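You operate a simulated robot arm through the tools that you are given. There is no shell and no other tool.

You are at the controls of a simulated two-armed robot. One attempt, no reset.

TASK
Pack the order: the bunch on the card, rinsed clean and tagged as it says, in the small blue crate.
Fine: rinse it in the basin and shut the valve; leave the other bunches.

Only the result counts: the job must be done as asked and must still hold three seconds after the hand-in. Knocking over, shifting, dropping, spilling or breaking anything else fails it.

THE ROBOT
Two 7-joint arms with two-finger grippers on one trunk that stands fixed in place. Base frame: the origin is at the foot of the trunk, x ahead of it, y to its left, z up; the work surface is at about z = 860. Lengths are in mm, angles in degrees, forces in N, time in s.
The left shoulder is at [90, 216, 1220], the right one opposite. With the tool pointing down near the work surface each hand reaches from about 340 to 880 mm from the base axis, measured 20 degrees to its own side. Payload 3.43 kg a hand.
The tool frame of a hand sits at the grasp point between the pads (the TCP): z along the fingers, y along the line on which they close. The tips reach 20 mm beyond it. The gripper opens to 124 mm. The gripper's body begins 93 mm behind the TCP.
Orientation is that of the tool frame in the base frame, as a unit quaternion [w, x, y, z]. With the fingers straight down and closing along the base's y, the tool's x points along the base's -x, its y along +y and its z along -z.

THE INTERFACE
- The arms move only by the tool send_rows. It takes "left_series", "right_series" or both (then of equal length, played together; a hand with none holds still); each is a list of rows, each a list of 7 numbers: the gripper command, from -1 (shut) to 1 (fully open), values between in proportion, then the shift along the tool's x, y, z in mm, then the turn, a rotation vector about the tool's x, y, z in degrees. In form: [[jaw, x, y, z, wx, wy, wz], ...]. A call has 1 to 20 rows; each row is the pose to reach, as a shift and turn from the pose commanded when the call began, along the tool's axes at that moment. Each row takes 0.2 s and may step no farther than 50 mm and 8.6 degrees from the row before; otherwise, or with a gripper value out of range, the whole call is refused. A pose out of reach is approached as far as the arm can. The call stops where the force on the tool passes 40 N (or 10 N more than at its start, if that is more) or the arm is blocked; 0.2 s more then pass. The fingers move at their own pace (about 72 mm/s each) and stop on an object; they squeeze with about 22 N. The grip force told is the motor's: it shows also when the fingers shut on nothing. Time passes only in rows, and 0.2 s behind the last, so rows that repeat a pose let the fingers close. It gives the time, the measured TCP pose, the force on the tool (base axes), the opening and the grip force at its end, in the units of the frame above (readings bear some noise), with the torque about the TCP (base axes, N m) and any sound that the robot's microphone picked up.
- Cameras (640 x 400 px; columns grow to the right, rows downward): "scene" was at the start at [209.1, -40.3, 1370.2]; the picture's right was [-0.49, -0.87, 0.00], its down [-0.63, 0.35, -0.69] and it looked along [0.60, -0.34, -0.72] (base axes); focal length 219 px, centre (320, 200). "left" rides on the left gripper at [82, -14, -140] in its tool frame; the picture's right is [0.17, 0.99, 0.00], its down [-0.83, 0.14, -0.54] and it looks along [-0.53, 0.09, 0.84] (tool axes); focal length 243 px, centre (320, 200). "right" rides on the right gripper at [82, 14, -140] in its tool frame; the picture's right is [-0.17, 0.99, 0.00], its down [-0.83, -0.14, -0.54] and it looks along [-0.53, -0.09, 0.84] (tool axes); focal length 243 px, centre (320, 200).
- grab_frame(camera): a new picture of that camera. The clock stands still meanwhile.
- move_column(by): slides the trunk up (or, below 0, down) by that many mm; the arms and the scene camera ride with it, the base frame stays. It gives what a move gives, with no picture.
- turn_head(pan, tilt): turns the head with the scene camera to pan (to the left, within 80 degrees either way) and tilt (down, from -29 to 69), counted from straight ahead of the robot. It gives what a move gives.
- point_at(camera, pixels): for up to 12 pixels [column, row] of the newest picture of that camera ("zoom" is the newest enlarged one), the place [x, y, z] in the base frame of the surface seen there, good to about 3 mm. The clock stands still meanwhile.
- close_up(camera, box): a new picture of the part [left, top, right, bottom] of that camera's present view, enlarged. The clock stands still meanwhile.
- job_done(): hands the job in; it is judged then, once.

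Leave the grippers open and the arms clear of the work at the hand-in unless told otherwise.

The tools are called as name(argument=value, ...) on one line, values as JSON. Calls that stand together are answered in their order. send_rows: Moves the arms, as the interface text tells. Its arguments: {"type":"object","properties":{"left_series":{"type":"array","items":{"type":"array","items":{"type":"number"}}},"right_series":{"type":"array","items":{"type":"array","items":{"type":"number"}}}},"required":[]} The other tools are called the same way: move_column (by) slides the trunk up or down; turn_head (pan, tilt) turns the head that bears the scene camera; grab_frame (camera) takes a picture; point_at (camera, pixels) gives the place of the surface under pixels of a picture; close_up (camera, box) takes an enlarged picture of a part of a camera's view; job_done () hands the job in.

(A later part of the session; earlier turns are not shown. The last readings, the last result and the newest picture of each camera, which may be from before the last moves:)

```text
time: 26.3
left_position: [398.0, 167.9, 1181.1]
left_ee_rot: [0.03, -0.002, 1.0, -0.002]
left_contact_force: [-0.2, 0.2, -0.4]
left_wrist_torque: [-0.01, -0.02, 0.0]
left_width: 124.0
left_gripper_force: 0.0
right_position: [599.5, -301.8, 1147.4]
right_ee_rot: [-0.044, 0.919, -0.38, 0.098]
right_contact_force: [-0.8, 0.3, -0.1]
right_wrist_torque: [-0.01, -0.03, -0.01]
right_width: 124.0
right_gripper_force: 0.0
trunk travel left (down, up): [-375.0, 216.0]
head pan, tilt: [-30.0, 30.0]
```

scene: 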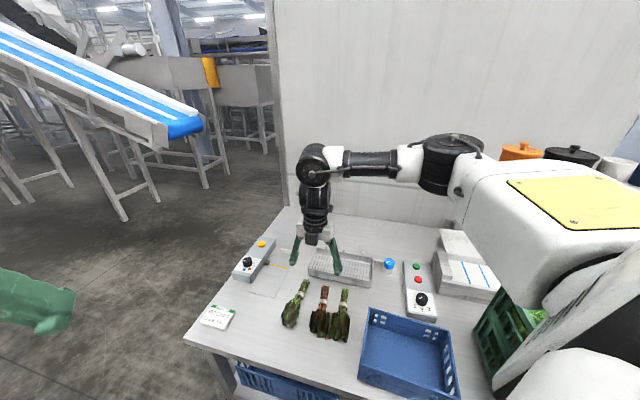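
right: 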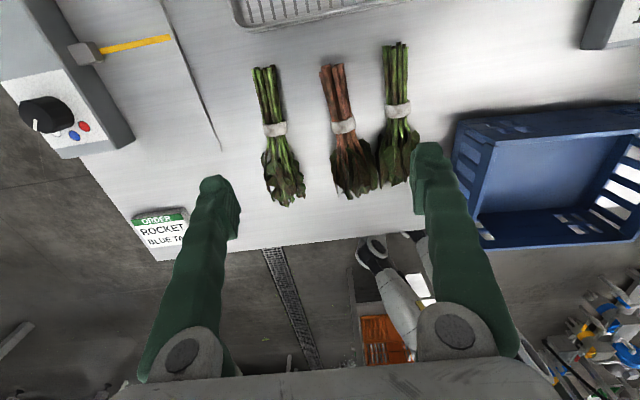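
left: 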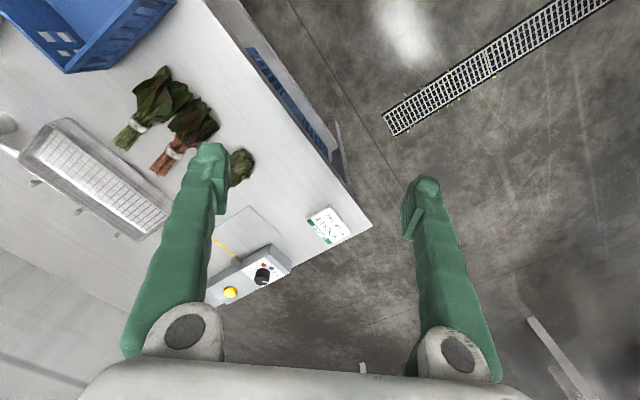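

The trunk slid as a pure 150 mm this time. The right hand is at (600,-302,1147), still tilted 12° forward. I'll move with this tilt to above the rocket band at (624,-233,960).

send_rows(right_series=[[1, -12, -7, 38, 0, 0, 0], [1, -24, -15, 76, 0, 0, 0], [1, -36, -22, 114, 0, 0, 0], [1, -48, -30, 152, 0, 0, 0], [1, -58.9, -36.8, 188.6, 0, 0, 0], [1, -58.9, -36.8, 188.6, 0, 0, 0]])

turn_head(pan=-25, tilt=40)

grab_frame(camera="scene")

grab_frame(camera="right")

```text
time: 27.7
left_position: [397.8, 167.3, 1180.5]
left_ee_rot: [0.029, -0.001, 1.0, -0.002]
left_contact_force: [0.3, -0.9, 0.4]
left_wrist_torque: [-0.02, -0.02, -0.03]
left_width: 123.7
left_gripper_force: 0.1
right_position: [623.4, -232.7, 959.1]
right_ee_rot: [-0.044, 0.919, -0.38, 0.098]
right_contact_force: [-0.5, 0.2, 0.8]
right_wrist_torque: [0.04, -0.02, -0.04]
right_width: 124.0
right_gripper_force: 0.2
trunk travel left (down, up): [-375.0, 216.0]
head pan, tilt: [-30.0, 30.0]
```

```text
time: 28.4
left_position: [398.9, 167.9, 1180.5]
left_ee_rot: [0.03, -0.002, 1.0, -0.003]
left_contact_force: [0.1, 0.0, 0.5]
left_wrist_torque: [-0.03, 0.01, 0.01]
left_width: 124.0
left_gripper_force: 0.2
right_position: [624.7, -233.3, 958.6]
right_ee_rot: [-0.043, 0.919, -0.38, 0.098]
right_contact_force: [1.0, 0.1, -0.2]
right_wrist_torque: [-0.01, 0.02, 0.01]
right_width: 124.0
right_gripper_force: 0.1
trunk travel left (down, up): [-375.0, 216.0]
head pan, tilt: [-25.0, 40.0]
```

```text
taken
```

scene: 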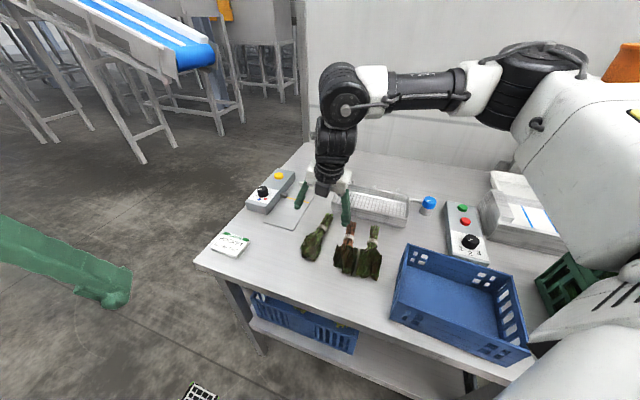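

```text
taken
```

right: 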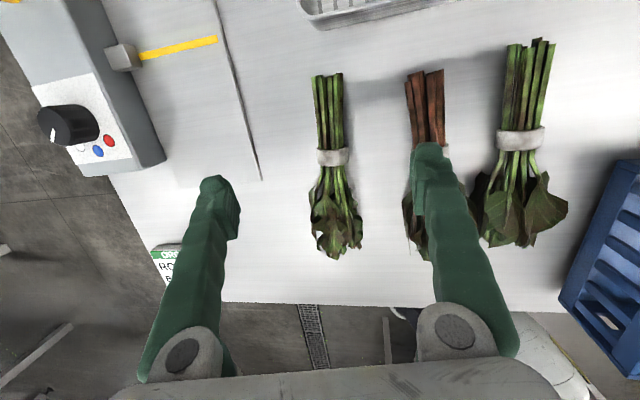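

With the tilt it reaches (624,-233,959). Wide open, the right finger would be over the chard, so I'll narrow the jaw before descending. First a close look at the rocket from the wrist camera.

close_up(camera="right", box=[270, 60, 430, 270])

point_at(camera="right", pixels=[[327, 77], [320, 157], [333, 157], [346, 157], [327, 180], [345, 180], [335, 250], [312, 218], [361, 218], [335, 215], [313, 120], [343, 120]])

point_at(camera="right", pixels=[[407, 80], [440, 80], [415, 150], [405, 215], [310, 200], [362, 235], [322, 250], [318, 77], [340, 77], [405, 180], [100, 55], [215, 40]])

```text
1.90 times, centred on (350, 165) of right
```

zoom: 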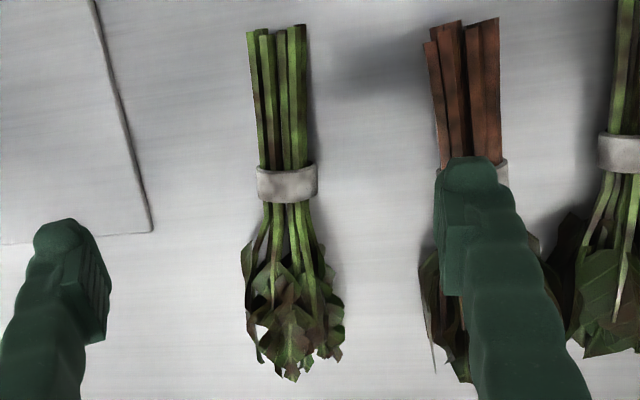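

```text
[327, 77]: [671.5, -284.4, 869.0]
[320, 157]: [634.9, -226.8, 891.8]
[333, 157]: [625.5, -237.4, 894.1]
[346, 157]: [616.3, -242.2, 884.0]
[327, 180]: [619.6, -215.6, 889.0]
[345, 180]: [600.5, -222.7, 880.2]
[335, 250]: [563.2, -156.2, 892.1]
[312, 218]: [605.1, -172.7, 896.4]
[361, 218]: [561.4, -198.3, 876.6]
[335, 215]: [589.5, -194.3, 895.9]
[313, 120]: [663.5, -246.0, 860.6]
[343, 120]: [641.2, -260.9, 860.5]
```

```text
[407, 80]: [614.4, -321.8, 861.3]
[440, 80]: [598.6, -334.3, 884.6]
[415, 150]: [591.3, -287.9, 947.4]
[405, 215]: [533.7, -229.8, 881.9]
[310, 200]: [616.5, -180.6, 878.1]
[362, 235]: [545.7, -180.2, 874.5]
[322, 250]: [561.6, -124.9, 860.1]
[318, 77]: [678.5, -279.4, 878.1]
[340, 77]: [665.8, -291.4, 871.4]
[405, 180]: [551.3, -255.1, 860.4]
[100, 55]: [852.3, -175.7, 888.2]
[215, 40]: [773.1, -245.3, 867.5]
```

The rocket axis runs at about -47°, with its band centre at (625,-236) and top z≈894. I'll remove the pitch component of the tilt, align the yaw, narrow the jaw to about 72 mm, and stay at height for now.

send_rows(right_series=[[0.16, -2, 0.7, -0.4, 0, -4.2, 1.3], [0.16, -4.2, 1.4, -0.8, 0, -8.43, 2.7], [0.16, -4.2, 1.4, -0.8, 0, -8.43, 2.7]])

grab_frame(camera="right")

```text
time: 29.2
left_position: [399.9, 168.4, 1178.7]
left_ee_rot: [0.03, -0.001, 1.0, -0.002]
left_contact_force: [0.2, 0.1, 1.1]
left_wrist_torque: [0.02, -0.03, 0.01]
left_width: 124.0
left_gripper_force: 0.0
right_position: [620.2, -230.8, 960.1]
right_ee_rot: [-0.074, 0.914, -0.398, 0.03]
right_contact_force: [-0.8, -0.4, -0.3]
right_wrist_torque: [0.04, 0.02, -0.03]
right_width: 72.1
right_gripper_force: 0.1
trunk travel left (down, up): [-375.0, 216.0]
head pan, tilt: [-25.0, 40.0]
```

```text
taken
```

right: 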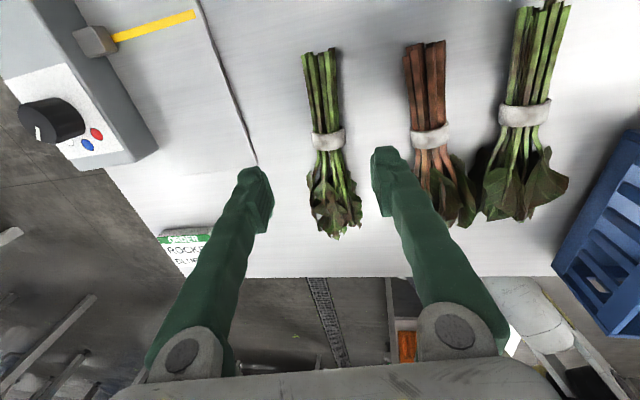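

Reached with the jaw at 72 mm, and the fingers straddle the rocket band with the chard clear. I'll descend straight down to TCP z≈888.

send_rows(right_series=[[0.16, 0.1, 4, 25, 0, 0, 0], [0.16, 0.2, 8, 50, 0, 0, 0], [0.16, 0.3, 11.4, 71, 0, 0, 0], [0.16, 0.3, 11.4, 71, 0, 0, 0]])

grab_frame(camera="right")

close_up(camera="scene", box=[270, 170, 410, 290])

```text
time: 30.2
left_position: [397.8, 168.0, 1179.9]
left_ee_rot: [0.03, -0.002, 1.0, -0.001]
left_contact_force: [0.5, -0.4, -0.6]
left_wrist_torque: [0.02, -0.01, 0.0]
left_width: 124.0
left_gripper_force: 0.0
right_position: [621.2, -232.3, 888.6]
right_ee_rot: [-0.073, 0.914, -0.398, 0.029]
right_contact_force: [-0.1, -0.4, -0.2]
right_wrist_torque: [-0.01, 0.01, -0.01]
right_width: 71.9
right_gripper_force: 0.0
trunk travel left (down, up): [-375.0, 216.0]
head pan, tilt: [-25.0, 40.0]
```

```text
taken
```

right: 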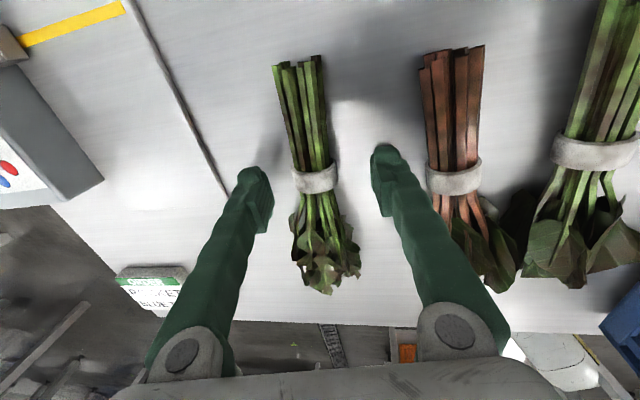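

```text
3.33 times, centred on (340, 230) of scene
```

zoom: 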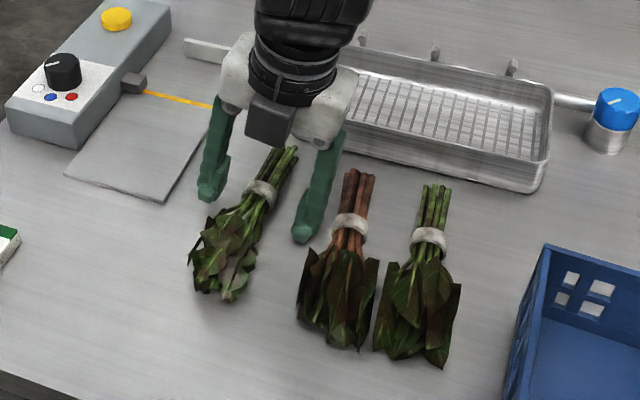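

The fingers straddle the band, clear of the chard. Closing the gripper now.

send_rows(right_series=[[-0.4, 0, 0, 0, 0, 0, 0], [-1, 0, 0, 0, 0, 0, 0], [-1, 0, 0, 0, 0, 0, 0], [-1, 0, 0, 0, 0, 0, 0]])

grab_frame(camera="right")

```text
time: 31.2
left_position: [398.0, 167.5, 1180.4]
left_ee_rot: [0.03, -0.002, 1.0, -0.002]
left_contact_force: [0.3, 0.5, 0.3]
left_wrist_torque: [0.02, -0.01, 0.01]
left_width: 124.1
left_gripper_force: 0.2
right_position: [620.8, -232.2, 888.8]
right_ee_rot: [-0.074, 0.914, -0.397, 0.028]
right_contact_force: [0.9, 0.0, -0.3]
right_wrist_torque: [0.03, -0.01, -0.01]
right_width: 31.4
right_gripper_force: 22.3
trunk travel left (down, up): [-375.0, 216.0]
head pan, tilt: [-25.0, 40.0]
```

```text
taken
```

right: 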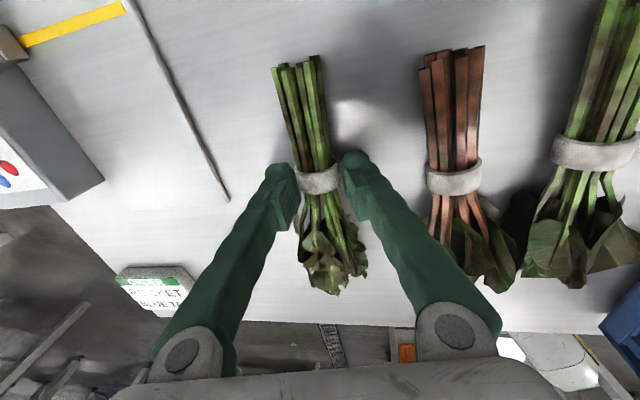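

Gripped at width 31.4 mm with 22 N. I'll lift it straight up 90 mm and look.

send_rows(right_series=[[-1, 0, -3, -20, 0, 0, 0], [-1, -0.2, -8, -50, 0, 0, 0], [-1, -0.4, -14.3, -89, 0, 0, 0], [-1, -0.4, -14.3, -89, 0, 0, 0]])

grab_frame(camera="right")

grab_frame(camera="scene")

```text
time: 32.2
left_position: [397.6, 168.1, 1179.9]
left_ee_rot: [0.03, -0.002, 1.0, -0.002]
left_contact_force: [0.4, 0.6, 0.3]
left_wrist_torque: [0.02, 0.02, 0.03]
left_width: 124.1
left_gripper_force: 0.1
right_position: [620.4, -231.2, 979.5]
right_ee_rot: [-0.074, 0.914, -0.398, 0.029]
right_contact_force: [-0.1, 0.4, -0.8]
right_wrist_torque: [-0.02, 0.01, -0.01]
right_width: 31.1
right_gripper_force: 22.5
trunk travel left (down, up): [-375.0, 216.0]
head pan, tilt: [-25.0, 40.0]
```

```text
taken
```

right: 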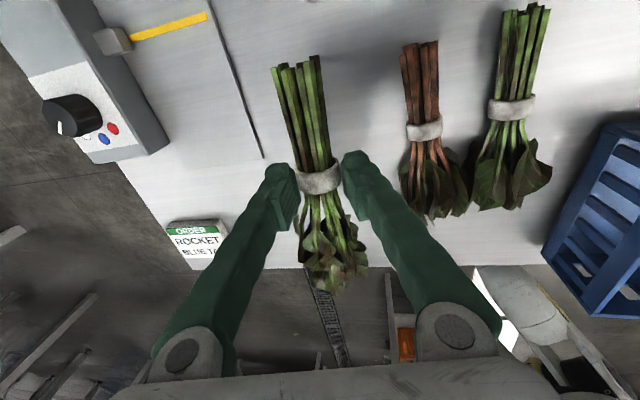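

```text
taken
```

scene: 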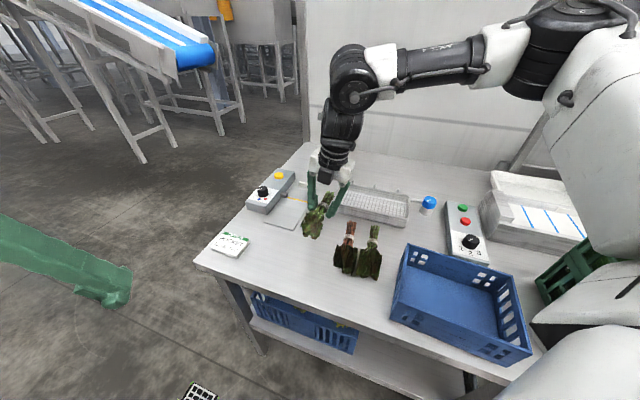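

The rocket is held and lifts cleanly; the other bunches have not moved. I'll carry it toward the basin while removing the roll tilt.

send_rows(right_series=[[-1, 22, 12, -8, -2.3, 0, 0], [-1, 43, 24, -15, -4.6, 0, 0], [-1, 65, 37, -22, -6.9, 0, 0], [-1, 86, 48.8, -29.4, -9.14, 0, 0], [-1, 86, 48.8, -29.4, -9.14, 0, 0]])

```text
time: 33.5
left_position: [398.3, 167.3, 1179.9]
left_ee_rot: [0.029, -0.002, 1.0, -0.002]
left_contact_force: [0.7, -0.6, -0.6]
left_wrist_torque: [-0.02, 0.0, 0.02]
left_width: 124.0
left_gripper_force: 0.0
right_position: [641.3, -330.2, 999.2]
right_ee_rot: [0.0, 0.917, -0.399, -0.002]
right_contact_force: [-0.5, 0.1, -1.2]
right_wrist_torque: [0.0, 0.02, 0.0]
right_width: 31.0
right_gripper_force: 21.5
trunk travel left (down, up): [-375.0, 216.0]
head pan, tilt: [-25.0, 40.0]
```

Level at (641,-330,999). Next I'll rotate 90° so the bunch lies along the basin, moving to above its centre at (654,-443).

send_rows(right_series=[[-1, 8, 6, 0, 0, 0, 7.5], [-1, 16, 12, 0, 0, 0, 15], [-1, 24, 18, 0, 0, 0, 22.5], [-1, 32, 24, 0, 0, 0, 30], [-1, 40, 30, 0, 0, 0, 37.5], [-1, 48, 36, 0, 0, 0, 45], [-1, 56, 42, 0, 0, 0, 52.5], [-1, 64, 48, 0, 0, 0, 60], [-1, 72, 54, 0, 0, 0, 67.5], [-1, 80, 60, 0, 0, 0, 75], [-1, 88, 65, 0, 0, 0, 82.5], [-1, 92.6, 67.1, 0, 0, 0, 89.6], [-1, 92.6, 67.1, 0, 0, 0, 89.6]])

grab_frame(camera="right")

grab_frame(camera="scene")

```text
time: 36.2
left_position: [397.4, 168.7, 1180.6]
left_ee_rot: [0.029, -0.002, 1.0, -0.001]
left_contact_force: [0.8, 0.8, -0.4]
left_wrist_torque: [-0.04, -0.02, -0.01]
left_width: 124.2
left_gripper_force: 0.0
right_position: [655.1, -444.3, 999.5]
right_ee_rot: [-0.002, -0.369, 0.93, 0.001]
right_contact_force: [-0.7, 0.4, -0.6]
right_wrist_torque: [-0.01, -0.04, 0.01]
right_width: 31.4
right_gripper_force: 22.5
trunk travel left (down, up): [-375.0, 216.0]
head pan, tilt: [-25.0, 40.0]
```

```text
taken
```

right: 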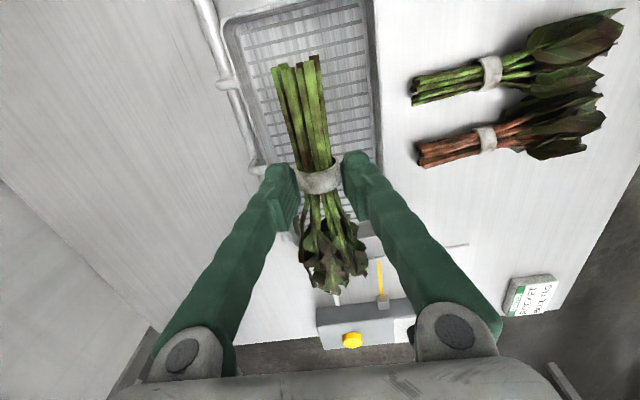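

```text
taken
```

scene: 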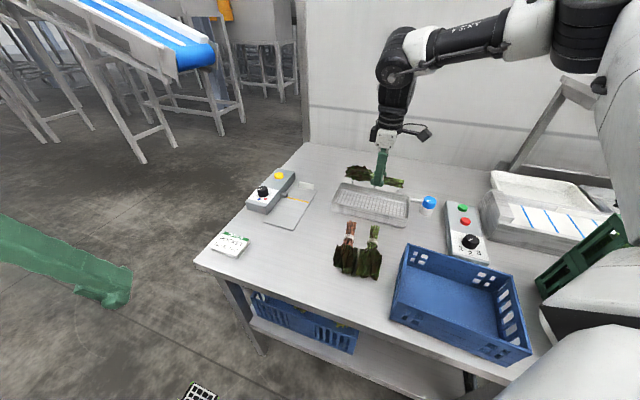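

The bunch is above the basin. From this viewpoint I'll measure the basin rim to fine-tune placement.

point_at(camera="right", pixels=[[228, 30], [360, 5], [372, 110], [258, 160], [232, 85], [376, 150], [245, 40], [355, 25], [355, 130], [265, 120], [222, 85], [255, 165]])

close_up(camera="right", box=[200, 0, 420, 140])

close_up(camera="scene", box=[320, 140, 480, 250])

```text
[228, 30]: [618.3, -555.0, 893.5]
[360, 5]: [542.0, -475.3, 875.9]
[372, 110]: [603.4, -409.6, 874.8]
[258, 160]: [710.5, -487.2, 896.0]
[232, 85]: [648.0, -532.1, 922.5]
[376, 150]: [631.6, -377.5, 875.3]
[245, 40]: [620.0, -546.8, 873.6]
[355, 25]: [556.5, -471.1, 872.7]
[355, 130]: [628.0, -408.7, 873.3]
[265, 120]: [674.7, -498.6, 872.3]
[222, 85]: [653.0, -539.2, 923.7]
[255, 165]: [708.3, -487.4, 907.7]
```

```text
2.86 times, centred on (310, 70) of right
```

zoom: 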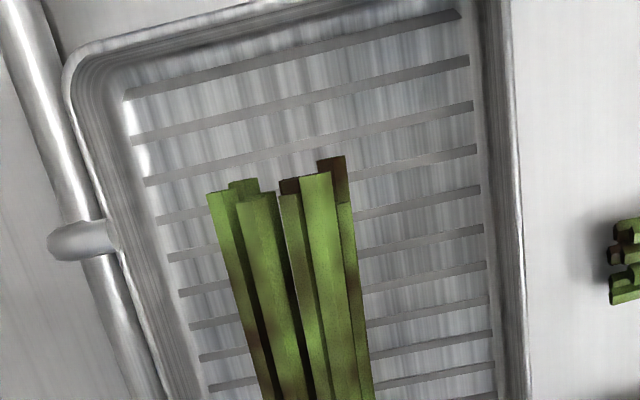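

```text
3.64 times, centred on (400, 195) of scene
```

zoom: 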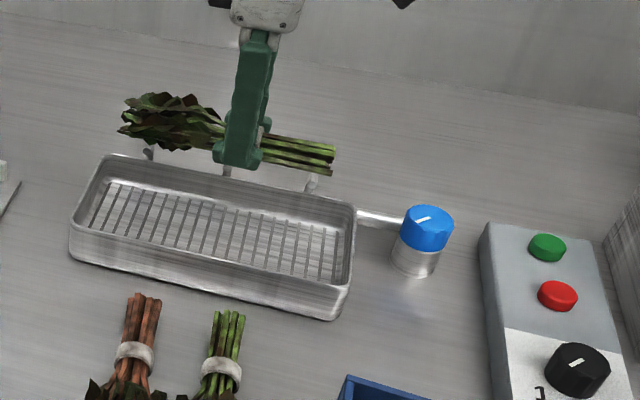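

The placement is centred. I'll lower the bunch into the basin to TCP z≈902, with the last part slow.

send_rows(right_series=[[-1, 0, 0, 35, 0, 0, 0], [-1, 0, 0, 65, 0, 0, 0], [-1, 0, 0, 83, 0, 0, 0], [-1, 0, 0, 92, 0, 0, 0], [-1, 0, 0, 97, 0, 0, 0], [-1, 0, 0, 97, 0, 0, 0]])

grab_frame(camera="right")

close_up(camera="scene", box=[320, 140, 480, 250])

```text
time: 37.6
left_position: [397.5, 169.3, 1180.7]
left_ee_rot: [0.03, -0.002, 1.0, -0.002]
left_contact_force: [0.3, 0.2, -0.1]
left_wrist_torque: [-0.01, -0.04, -0.02]
left_width: 124.1
left_gripper_force: 0.1
right_position: [653.0, -443.0, 900.9]
right_ee_rot: [-0.001, -0.37, 0.929, 0.001]
right_contact_force: [-0.5, -0.5, 4.5]
right_wrist_torque: [0.19, -0.35, -0.04]
right_width: 31.1
right_gripper_force: 21.2
trunk travel left (down, up): [-375.0, 216.0]
head pan, tilt: [-25.0, 40.0]
```

```text
taken
```

right: 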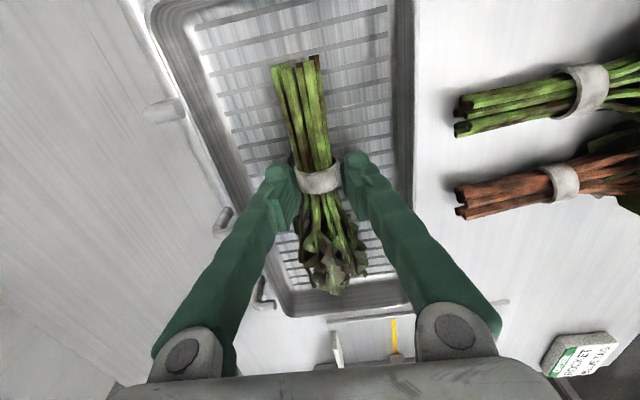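

```text
3.64 times, centred on (400, 195) of scene
```

zoom: 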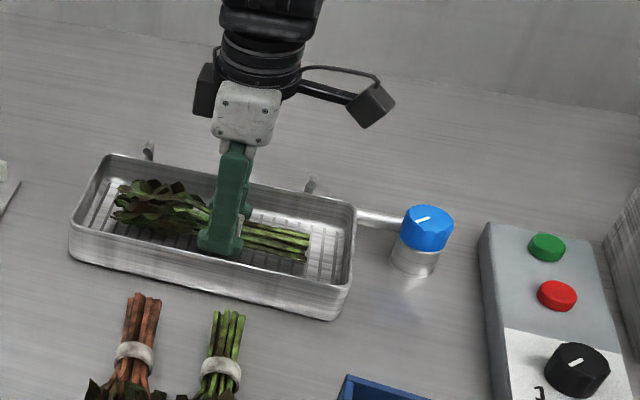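

The bunch rests on the rack with about 4.5 N of contact. I'll open only to about 56 mm, staying inside the basin walls, and lift straight up.

send_rows(right_series=[[-0.3, 0, 0, 0, 0, 0, 0], [-0.1, 0, 0, 0, 0, 0, 0], [-0.1, 0, 0, 0, 0, 0, 0], [-0.1, 0, 0, -30, 0, 0, 0], [-0.1, 0, 0, -75, 0, 0, 0], [-0.1, 0, 0, -110, 0, 0, 0], [-0.1, 0, 0, -110, 0, 0, 0]])

grab_frame(camera="right")

close_up(camera="scene", box=[320, 140, 480, 250])

```text
time: 39.2
left_position: [397.6, 167.8, 1179.4]
left_ee_rot: [0.03, -0.001, 1.0, -0.001]
left_contact_force: [-0.3, 0.7, -0.3]
left_wrist_torque: [-0.01, 0.0, -0.01]
left_width: 124.3
left_gripper_force: 0.0
right_position: [655.2, -443.5, 1011.7]
right_ee_rot: [-0.002, -0.37, 0.929, 0.002]
right_contact_force: [0.7, 1.2, -0.1]
right_wrist_torque: [-0.01, 0.04, 0.0]
right_width: 56.0
right_gripper_force: 0.0
trunk travel left (down, up): [-375.0, 216.0]
head pan, tilt: [-25.0, 40.0]
```

```text
taken
```

right: 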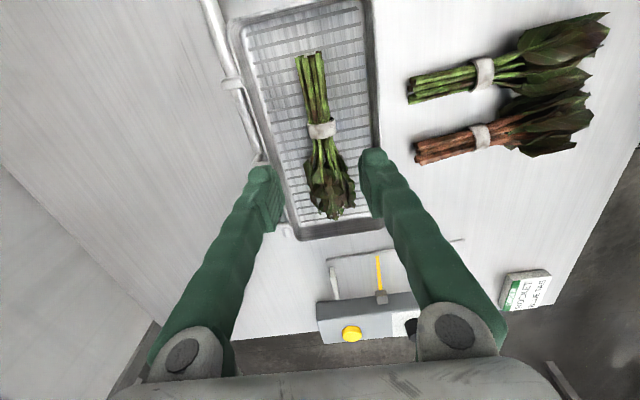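

```text
3.64 times, centred on (400, 195) of scene
```

zoom: 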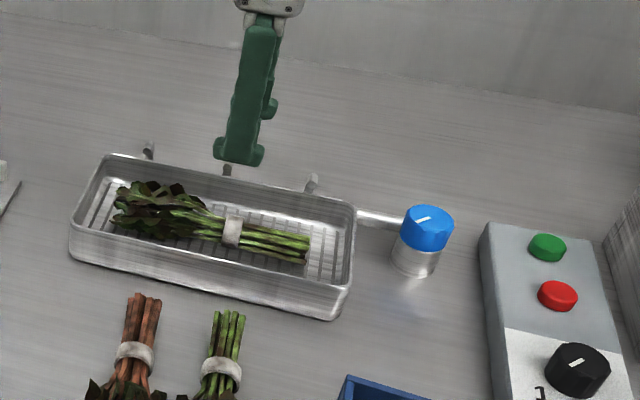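

The rocket lies well in the basin. I'll move the right hand over the blue valve knob at about (561,-592) to look at it from above.

send_rows(right_series=[[-0.1, 43, -11, 0, 0, 0, 0], [-0.1, 86, -22, 0, 0, 0, 0], [0.2, 128, -33, 0, 0, 0, 0], [0.4, 170.4, -43.4, 0, 0, 0, 0], [0.4, 170.4, -43.4, 0, 0, 0, 0]])

grab_frame(camera="right")

close_up(camera="scene", box=[390, 180, 460, 230])

```text
time: 40.5
left_position: [399.4, 169.0, 1178.8]
left_ee_rot: [0.03, -0.001, 1.0, -0.001]
left_contact_force: [0.2, 0.3, 0.7]
left_wrist_torque: [-0.02, 0.06, 0.0]
left_width: 124.1
left_gripper_force: 0.1
right_position: [563.1, -592.8, 1011.9]
right_ee_rot: [-0.002, -0.37, 0.929, 0.003]
right_contact_force: [1.1, 0.1, -0.4]
right_wrist_torque: [-0.01, -0.02, 0.03]
right_width: 86.9
right_gripper_force: 0.1
trunk travel left (down, up): [-375.0, 216.0]
head pan, tilt: [-25.0, 40.0]
```

```text
taken
```

right: 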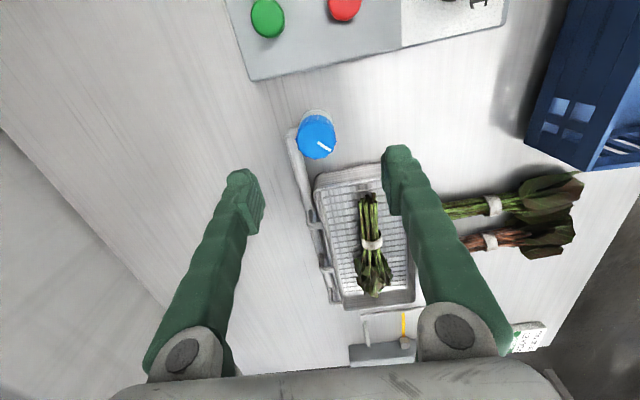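

```text
8.00 times, centred on (425, 205) of scene
```

zoom: 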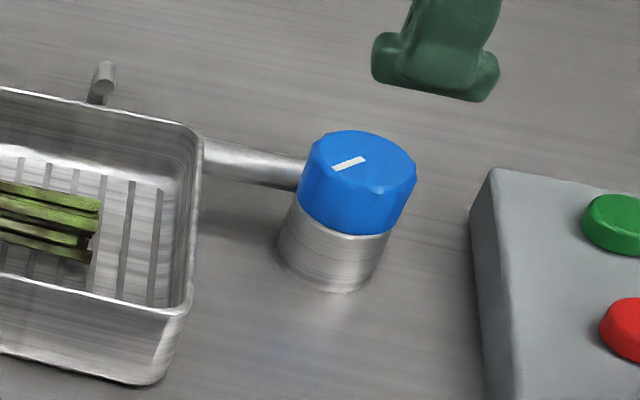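

I see the knob with its white pointer. I'll measure the knob top, its edges and the pointer ends.

point_at(camera="zoom", pixels=[[360, 165], [335, 169], [363, 158], [322, 145], [318, 165], [410, 175], [400, 160], [385, 190], [350, 190], [355, 135], [350, 220], [340, 270]])

close_up(camera="right", box=[280, 90, 360, 170])

```text
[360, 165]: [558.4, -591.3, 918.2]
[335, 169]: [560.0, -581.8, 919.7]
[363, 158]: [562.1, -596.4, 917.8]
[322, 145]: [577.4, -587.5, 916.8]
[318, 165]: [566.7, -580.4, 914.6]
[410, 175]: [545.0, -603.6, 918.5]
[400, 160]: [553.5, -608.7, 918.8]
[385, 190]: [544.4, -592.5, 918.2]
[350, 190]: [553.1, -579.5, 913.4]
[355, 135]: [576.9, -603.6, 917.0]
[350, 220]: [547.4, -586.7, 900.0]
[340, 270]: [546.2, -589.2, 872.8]
```

```text
5.00 times, centred on (320, 130) of right
```

zoom: 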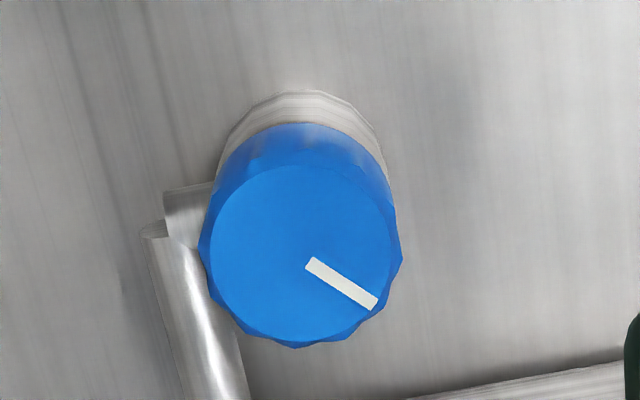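

point_at(camera="zoom", pixels=[[303, 255], [210, 250], [395, 250], [303, 170], [303, 335], [312, 264], [370, 302], [240, 195], [365, 200], [245, 315], [180, 220], [230, 360]])

```text
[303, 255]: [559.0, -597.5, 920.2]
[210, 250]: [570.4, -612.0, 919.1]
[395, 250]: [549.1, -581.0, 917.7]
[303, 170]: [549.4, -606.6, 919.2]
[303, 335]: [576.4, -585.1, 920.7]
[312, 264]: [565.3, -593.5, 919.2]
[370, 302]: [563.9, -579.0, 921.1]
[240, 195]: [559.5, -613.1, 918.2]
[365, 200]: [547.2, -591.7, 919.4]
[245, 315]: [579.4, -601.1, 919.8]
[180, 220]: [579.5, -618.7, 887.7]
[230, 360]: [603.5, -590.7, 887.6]
```

Knob centre is about (561,-596), top z≈919, diameter about 38–42 mm, pointer along +y. The feed pipe tops out at z≈888 on the far side, so I'll keep the fingertips above about 893. Descending around the knob with the jaw at 62 mm.

send_rows(right_series=[[0, 1, 0, 30, 0, 0, 0], [0, 2, 0, 60, 0, 0, 0], [0, 3, -0.2, 82, 0, 0, 0], [0, 3, -0.2, 97, 0, 0, 0], [0, 3, -0.2, 97, 0, 0, 0]])

grab_frame(camera="right")

close_up(camera="scene", box=[370, 160, 480, 240])

```text
time: 41.6
left_position: [398.7, 169.1, 1179.9]
left_ee_rot: [0.03, -0.001, 1.0, -0.002]
left_contact_force: [-0.5, 0.1, 0.5]
left_wrist_torque: [0.0, -0.06, -0.04]
left_width: 124.0
left_gripper_force: 0.1
right_position: [557.3, -594.5, 915.0]
right_ee_rot: [-0.001, -0.37, 0.929, 0.002]
right_contact_force: [0.3, 0.0, 0.0]
right_wrist_torque: [0.03, 0.01, -0.02]
right_width: 62.2
right_gripper_force: 0.1
trunk travel left (down, up): [-375.0, 216.0]
head pan, tilt: [-25.0, 40.0]
```

```text
taken
```

right: 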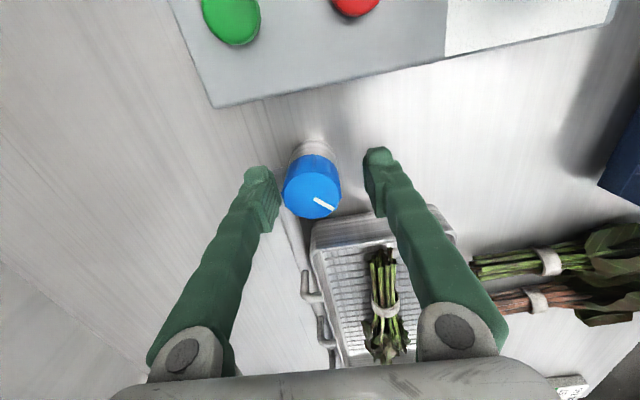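

```text
5.00 times, centred on (425, 200) of scene
```

zoom: 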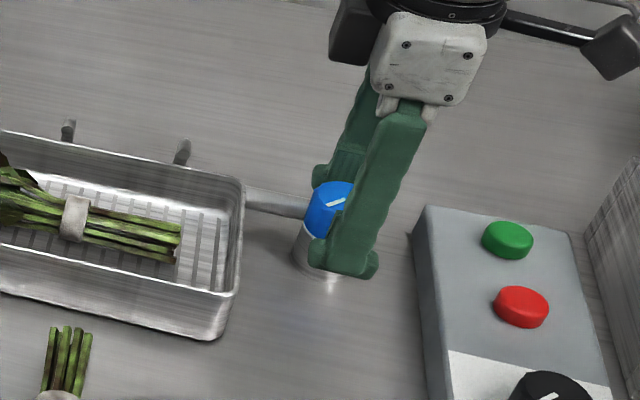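

point_at(camera="right", pixels=[[312, 195], [290, 192], [336, 190], [312, 178], [315, 214], [318, 202], [333, 208], [262, 180], [375, 160], [377, 210], [270, 225], [312, 165]])

```text
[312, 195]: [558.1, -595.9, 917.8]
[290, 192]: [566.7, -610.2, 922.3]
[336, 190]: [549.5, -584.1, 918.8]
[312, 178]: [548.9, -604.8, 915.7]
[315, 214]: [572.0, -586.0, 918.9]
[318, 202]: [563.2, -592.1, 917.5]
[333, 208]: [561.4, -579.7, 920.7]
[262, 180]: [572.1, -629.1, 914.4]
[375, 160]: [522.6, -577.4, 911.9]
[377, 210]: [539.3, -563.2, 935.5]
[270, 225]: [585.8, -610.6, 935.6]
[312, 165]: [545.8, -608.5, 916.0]
```

The knob centre (559.5,-596) agrees with the TCP within about 2 mm. Closing on the knob.

send_rows(right_series=[[-0.3, 0, 0, 0, 0, 0, 0], [-1, 0, 0, 0, 0, 0, 0], [-1, 0, 0, 0, 0, 0, 0], [-1, 0, 0, 0, 0, 0, 0]])

```text
time: 42.6
left_position: [400.5, 166.6, 1179.1]
left_ee_rot: [0.029, -0.002, 1.0, -0.001]
left_contact_force: [0.1, -0.2, 0.2]
left_wrist_torque: [0.01, 0.0, 0.0]
left_width: 123.9
left_gripper_force: 0.0
right_position: [562.4, -598.5, 913.5]
right_ee_rot: [0.0, -0.37, 0.929, -0.001]
right_contact_force: [22.2, -25.6, 5.0]
right_wrist_torque: [-0.13, -0.41, -0.05]
right_width: 38.8
right_gripper_force: 45.1
trunk travel left (down, up): [-375.0, 216.0]
head pan, tilt: [-25.0, 40.0]
```

The jaw holds the knob at 38.8 mm, but there's about 34 N of side force because the knob centre lies about 6 mm further along the jaw axis. I'll shift 6 mm that way to relieve it.

send_rows(right_series=[[-1, 0, -3, 0, 0, 0, 0], [-1, 0, -6, 0, 0, 0, 0], [-1, 0, -6, 0, 0, 0, 0]])

```text
time: 43.5
left_position: [399.7, 167.9, 1180.1]
left_ee_rot: [0.029, -0.002, 1.0, -0.002]
left_contact_force: [-0.8, -0.2, 0.3]
left_wrist_torque: [0.0, -0.02, 0.02]
left_width: 124.0
left_gripper_force: 0.0
right_position: [560.8, -597.9, 914.8]
right_ee_rot: [-0.003, -0.371, 0.929, 0.004]
right_contact_force: [7.3, -6.2, -2.5]
right_wrist_torque: [-0.03, -0.19, -0.02]
right_width: 38.6
right_gripper_force: 44.8
trunk travel left (down, up): [-375.0, 216.0]
head pan, tilt: [-25.0, 40.0]
```

Side force is down to about 10 N. Now I'll turn the knob counter-clockwise (seen from above) by 24° to test, and look for water.

send_rows(right_series=[[-1, 0, -1.5, 0, 0, 0, -6], [-1, 0, -1.5, 0, 0, 0, -12], [-1, 0, -1.5, 0, 0, 0, -18], [-1, 0, -1.5, 0, 0, 0, -24], [-1, 0, -1.5, 0, 0, 0, -24]])

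grab_frame(camera="right")

close_up(camera="scene", box=[320, 140, 480, 250])

```text
time: 44.6
left_position: [398.5, 169.1, 1179.6]
left_ee_rot: [0.028, -0.002, 1.0, -0.002]
left_contact_force: [-0.4, 1.4, 0.0]
left_wrist_torque: [0.0, -0.01, 0.01]
left_width: 124.5
left_gripper_force: 0.0
right_position: [561.3, -597.4, 914.0]
right_ee_rot: [-0.002, -0.556, 0.831, 0.005]
right_contact_force: [-7.3, 11.1, -12.9]
right_wrist_torque: [-0.13, 0.2, 0.02]
right_width: 39.0
right_gripper_force: 45.3
trunk travel left (down, up): [-375.0, 216.0]
head pan, tilt: [-25.0, 40.0]
```

```text
taken
```

right: 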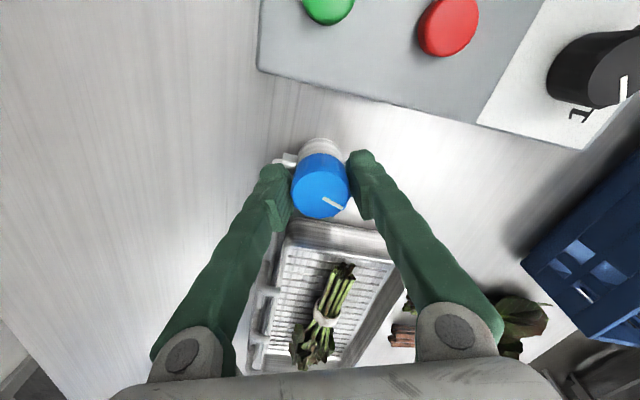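

```text
3.64 times, centred on (400, 195) of scene
```

zoom: 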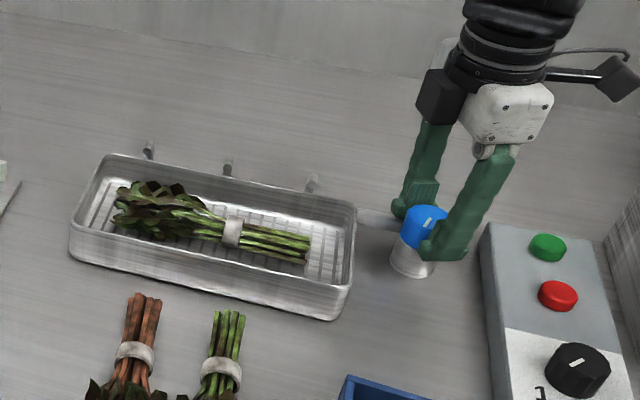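

The pointer turned with the hand and resistance is low, but there's no water yet. I'll continue counter-clockwise another 40°.

send_rows(right_series=[[-1, 0, 0, 0, 0, 0, -8], [-1, 0, 0, 0, 0, 0, -16], [-1, 0, 0, 0, 0, 0, -24], [-1, 0, 0, 0, 0, 0, -32], [-1, 0, 0, 0, 0, 0, -40], [-1, 0, 0, 0, 0, 0, -40]])

grab_frame(camera="right")

close_up(camera="scene", box=[320, 140, 480, 250])

```text
time: 46.0
left_position: [397.4, 168.1, 1180.1]
left_ee_rot: [0.029, -0.002, 1.0, -0.002]
left_contact_force: [-0.1, -0.1, 0.1]
left_wrist_torque: [-0.01, 0.01, 0.02]
left_width: 124.0
left_gripper_force: 0.1
right_position: [562.7, -599.9, 914.5]
right_ee_rot: [0.0, 0.806, -0.592, -0.003]
right_contact_force: [-13.6, 14.7, -22.5]
right_wrist_torque: [0.06, 0.06, 0.01]
right_width: 38.7
right_gripper_force: 45.1
trunk travel left (down, up): [-375.0, 216.0]
head pan, tilt: [-25.0, 40.0]
```

```text
taken
```

right: 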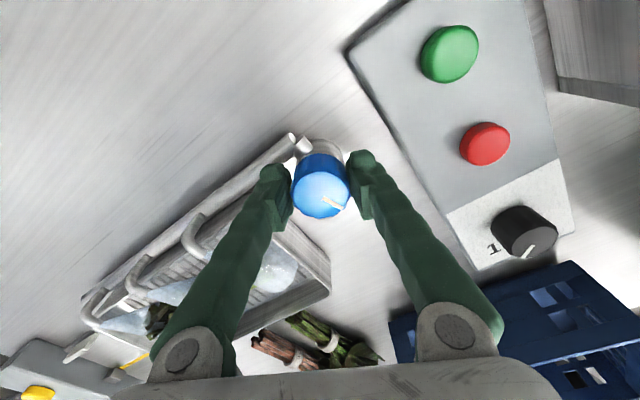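

```text
3.64 times, centred on (400, 195) of scene
```

zoom: 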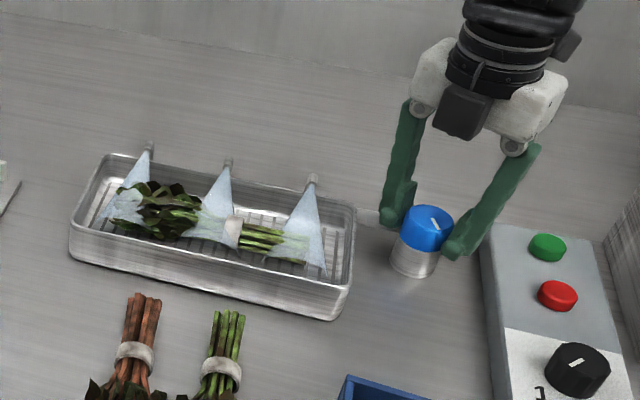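

Water is now spraying in three cones onto the bunch. I'll hold the valve here and wait 4 s, then inspect.

send_rows(right_series=[[-1, 0, 0, 0, 0, 0, 0], [-1, 0, 0, 0, 0, 0, 0], [-1, 0, 0, 0, 0, 0, 0], [-1, 0, 0, 0, 0, 0, 0], [-1, 0, 0, 0, 0, 0, 0], [-1, 0, 0, 0, 0, 0, 0], [-1, 0, 0, 0, 0, 0, 0], [-1, 0, 0, 0, 0, 0, 0], [-1, 0, 0, 0, 0, 0, 0], [-1, 0, 0, 0, 0, 0, 0], [-1, 0, 0, 0, 0, 0, 0], [-1, 0, 0, 0, 0, 0, 0], [-1, 0, 0, 0, 0, 0, 0], [-1, 0, 0, 0, 0, 0, 0], [-1, 0, 0, 0, 0, 0, 0], [-1, 0, 0, 0, 0, 0, 0], [-1, 0, 0, 0, 0, 0, 0], [-1, 0, 0, 0, 0, 0, 0], [-1, 0, 0, 0, 0, 0, 0], [-1, 0, 0, 0, 0, 0, 0]])

close_up(camera="scene", box=[330, 160, 430, 230])

grab_frame(camera="scene")

```text
time: 50.2
left_position: [397.7, 168.4, 1179.7]
left_ee_rot: [0.03, -0.001, 1.0, -0.001]
left_contact_force: [-0.4, 0.0, -0.3]
left_wrist_torque: [-0.01, -0.01, -0.01]
left_width: 124.0
left_gripper_force: 0.1
right_position: [563.6, -598.9, 915.8]
right_ee_rot: [0.001, 0.806, -0.592, -0.003]
right_contact_force: [-15.3, 10.4, -18.9]
right_wrist_torque: [0.18, 0.2, 0.05]
right_width: 38.8
right_gripper_force: 44.7
trunk travel left (down, up): [-375.0, 216.0]
head pan, tilt: [-25.0, 40.0]
```

```text
5.71 times, centred on (380, 195) of scene
```

zoom: 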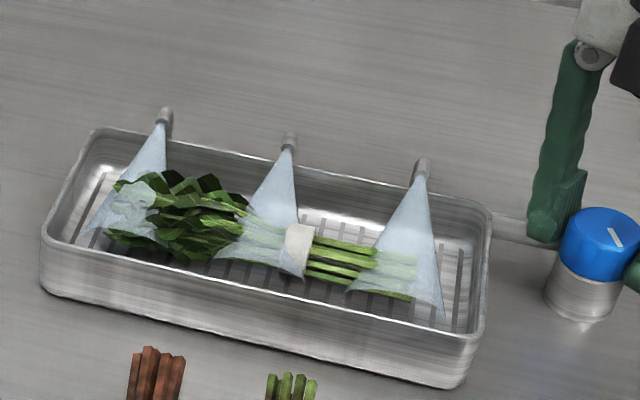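

```text
taken
```

scene: 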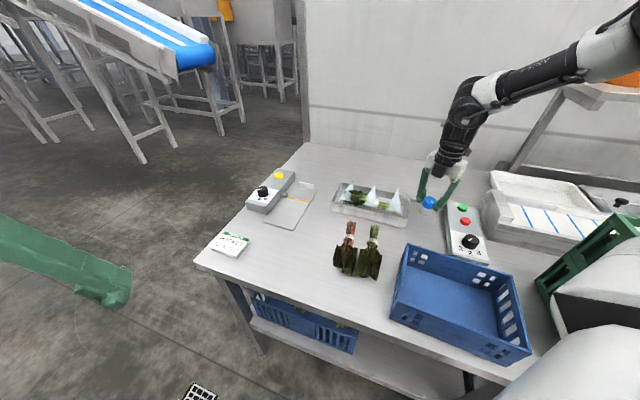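

The leaves and stems now look bright green and clean. I'll give it another 4 s for thoroughness.

send_rows(right_series=[[-1, 0, 0, 0, 0, 0, 0], [-1, 0, 0, 0, 0, 0, 0], [-1, 0, 0, 0, 0, 0, 0], [-1, 0, 0, 0, 0, 0, 0], [-1, 0, 0, 0, 0, 0, 0], [-1, 0, 0, 0, 0, 0, 0], [-1, 0, 0, 0, 0, 0, 0], [-1, 0, 0, 0, 0, 0, 0], [-1, 0, 0, 0, 0, 0, 0], [-1, 0, 0, 0, 0, 0, 0], [-1, 0, 0, 0, 0, 0, 0], [-1, 0, 0, 0, 0, 0, 0], [-1, 0, 0, 0, 0, 0, 0], [-1, 0, 0, 0, 0, 0, 0], [-1, 0, 0, 0, 0, 0, 0], [-1, 0, 0, 0, 0, 0, 0], [-1, 0, 0, 0, 0, 0, 0], [-1, 0, 0, 0, 0, 0, 0], [-1, 0, 0, 0, 0, 0, 0], [-1, 0, 0, 0, 0, 0, 0]])

close_up(camera="scene", box=[330, 160, 430, 230])

```text
time: 54.5
left_position: [396.9, 168.6, 1180.8]
left_ee_rot: [0.03, -0.002, 1.0, -0.001]
left_contact_force: [0.1, 0.3, 0.5]
left_wrist_torque: [-0.02, 0.01, -0.02]
left_width: 124.2
left_gripper_force: 0.0
right_position: [563.3, -599.7, 916.3]
right_ee_rot: [0.0, 0.806, -0.592, -0.003]
right_contact_force: [-15.9, 8.9, -15.5]
right_wrist_torque: [0.14, 0.19, 0.0]
right_width: 38.7
right_gripper_force: 45.1
trunk travel left (down, up): [-375.0, 216.0]
head pan, tilt: [-25.0, 40.0]
```

```text
5.71 times, centred on (380, 195) of scene
```

zoom: 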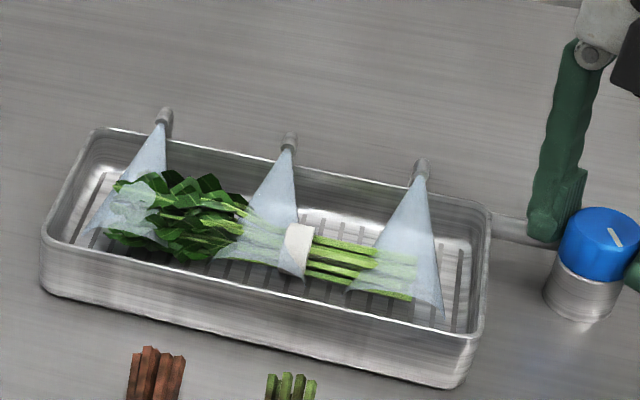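

Clean all over as seen from here. I'll turn the valve back clockwise 64° to shut it.

send_rows(right_series=[[-1, 0, 0, 0, 0, 0, 8], [-1, 0, 0, 0, 0, 0, 16], [-1, 0, 0, 0, 0, 0, 24], [-1, 0, 0, 0, 0, 0, 32], [-1, 0, 0, 0, 0, 0, 40], [-1, 0, 0, 0, 0, 0, 48], [-1, 0, 0, 0, 0, 0, 56], [-1, 0, 0, 0, 0, 0, 64], [-1, 0, 0, 0, 0, 0, 64]])

grab_frame(camera="right")

close_up(camera="scene", box=[320, 140, 480, 250])

```text
time: 56.5
left_position: [396.4, 167.5, 1180.5]
left_ee_rot: [0.03, -0.001, 1.0, -0.002]
left_contact_force: [1.0, 0.7, -0.4]
left_wrist_torque: [-0.02, -0.01, -0.01]
left_width: 124.1
left_gripper_force: 0.1
right_position: [561.1, -598.4, 914.2]
right_ee_rot: [-0.002, -0.369, 0.929, 0.003]
right_contact_force: [-25.9, 9.8, -15.3]
right_wrist_torque: [0.07, 0.36, 0.0]
right_width: 38.5
right_gripper_force: 45.6
trunk travel left (down, up): [-375.0, 216.0]
head pan, tilt: [-25.0, 40.0]
```

```text
taken
```

right: 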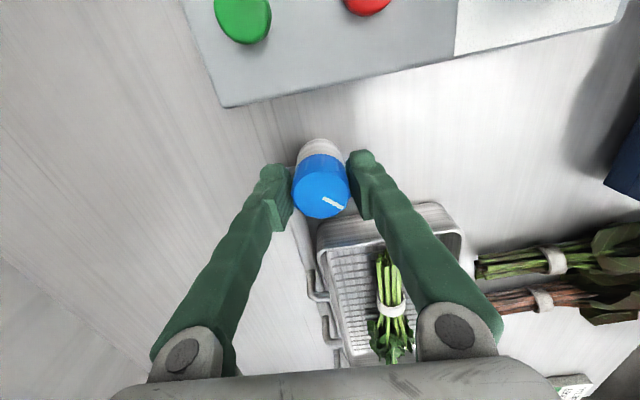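

```text
3.64 times, centred on (400, 195) of scene
```

zoom: 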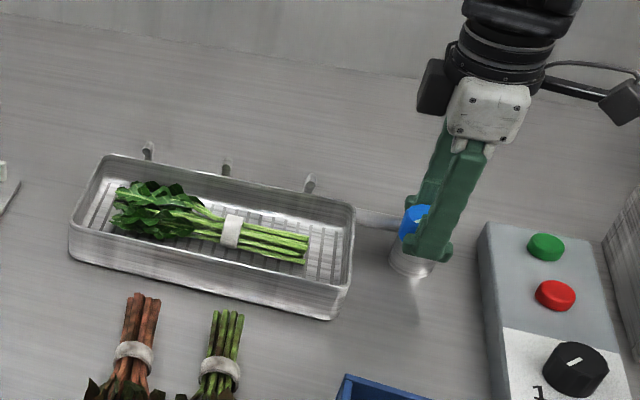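

The water has stopped. I'll release the knob, lift, and check the pointer against its starting position.

send_rows(right_series=[[-0.2, 0, 0, 0, 0, 0, 0], [0, 0, 0, 0, 0, 0, 0], [0, 0, 0, 0, 0, 0, 0], [0, 0, 0, -35, 0, 0, 0], [0, 0, 0, -75, 0, 0, 0], [0, 0, 0, -100, 0, 0, 0], [0, 0, 0, -100, 0, 0, 0]])

close_up(camera="right", box=[280, 90, 360, 170])

close_up(camera="scene", box=[390, 180, 460, 230])

```text
time: 58.0
left_position: [398.5, 168.5, 1178.8]
left_ee_rot: [0.03, -0.002, 1.0, -0.002]
left_contact_force: [0.1, 0.4, 0.4]
left_wrist_torque: [-0.02, -0.01, 0.05]
left_width: 123.8
left_gripper_force: 0.1
right_position: [566.2, -600.1, 1016.0]
right_ee_rot: [-0.002, -0.369, 0.929, 0.002]
right_contact_force: [0.3, -0.6, -0.1]
right_wrist_torque: [-0.01, -0.01, 0.01]
right_width: 61.7
right_gripper_force: 0.1
trunk travel left (down, up): [-375.0, 216.0]
head pan, tilt: [-25.0, 40.0]
```

```text
5.00 times, centred on (320, 130) of right
```

zoom: 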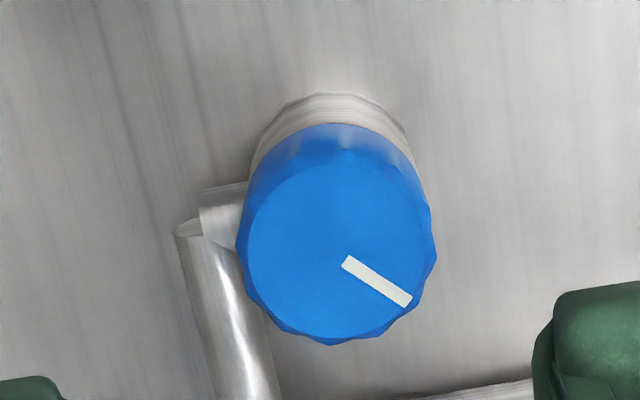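

```text
8.00 times, centred on (425, 205) of scene
```

zoom: 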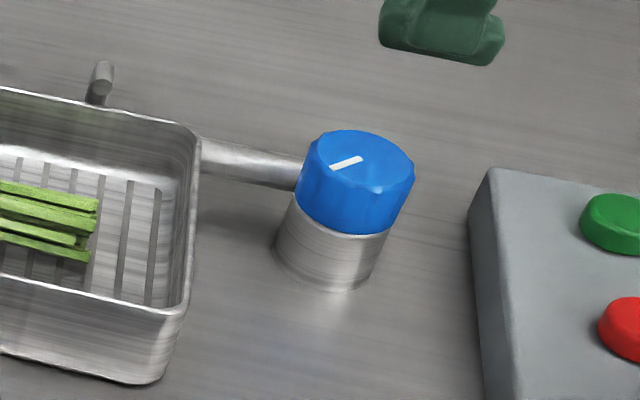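

The pointer is back exactly where it started, so the valve is shut. Before picking the bunch up again I'll set the tagger dial with the empty right hand. It's far away, so I'll move toward it at height while tilting the tool outward 40°.

send_rows(right_series=[[0, -36, 15, 0, 0, 0, 0], [0, -73, 30, 0, 0, 0, 0], [0, -109, 45, 0, 0, -3, 0], [0, -145, 60, 0, 0, -7, 0], [0, -182, 75, 0, 0, -11, 0], [0, -218, 90, 0, 0, -15, 0], [0, -254, 104, 0, 0, -19, 0], [0, -291, 120, 0, 0, -24, 0], [0, -327, 134, 0, 0, -28, 0], [0, -364, 150, 0, 0, -32, 0], [0, -400, 164, 0, 0, -36, 0], [0, -436.4, 179.3, 0, 0, -40, 0], [0, -436.4, 179.3, 0, 0, -40, 0]])

grab_frame(camera="scene")

grab_frame(camera="right")

```text
time: 60.9
left_position: [397.6, 167.7, 1181.4]
left_ee_rot: [0.03, -0.001, 1.0, -0.001]
left_contact_force: [0.4, -0.3, -0.5]
left_wrist_torque: [0.01, 0.0, -0.02]
left_width: 124.2
left_gripper_force: 0.1
right_position: [756.5, -167.8, 1017.7]
right_ee_rot: [0.318, -0.347, 0.873, 0.128]
right_contact_force: [-0.4, -0.7, 0.4]
right_wrist_torque: [0.04, 0.04, 0.01]
right_width: 62.0
right_gripper_force: 0.1
trunk travel left (down, up): [-375.0, 216.0]
head pan, tilt: [-25.0, 40.0]
```

```text
taken
```

scene: 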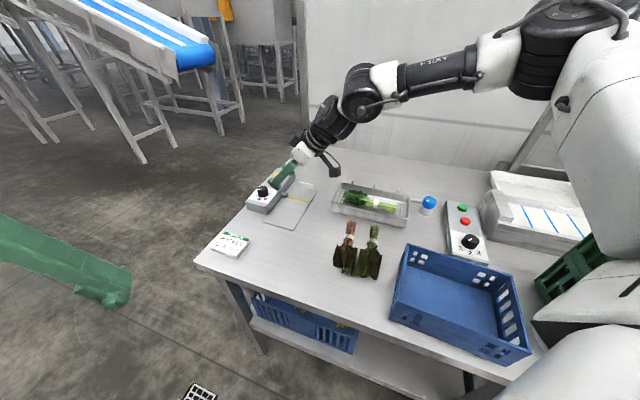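

```text
taken
```

right: 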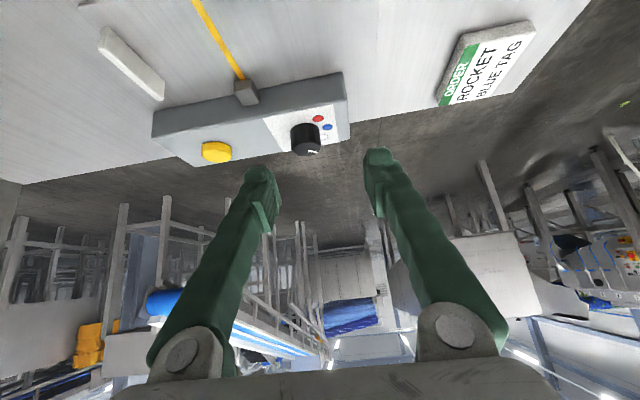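

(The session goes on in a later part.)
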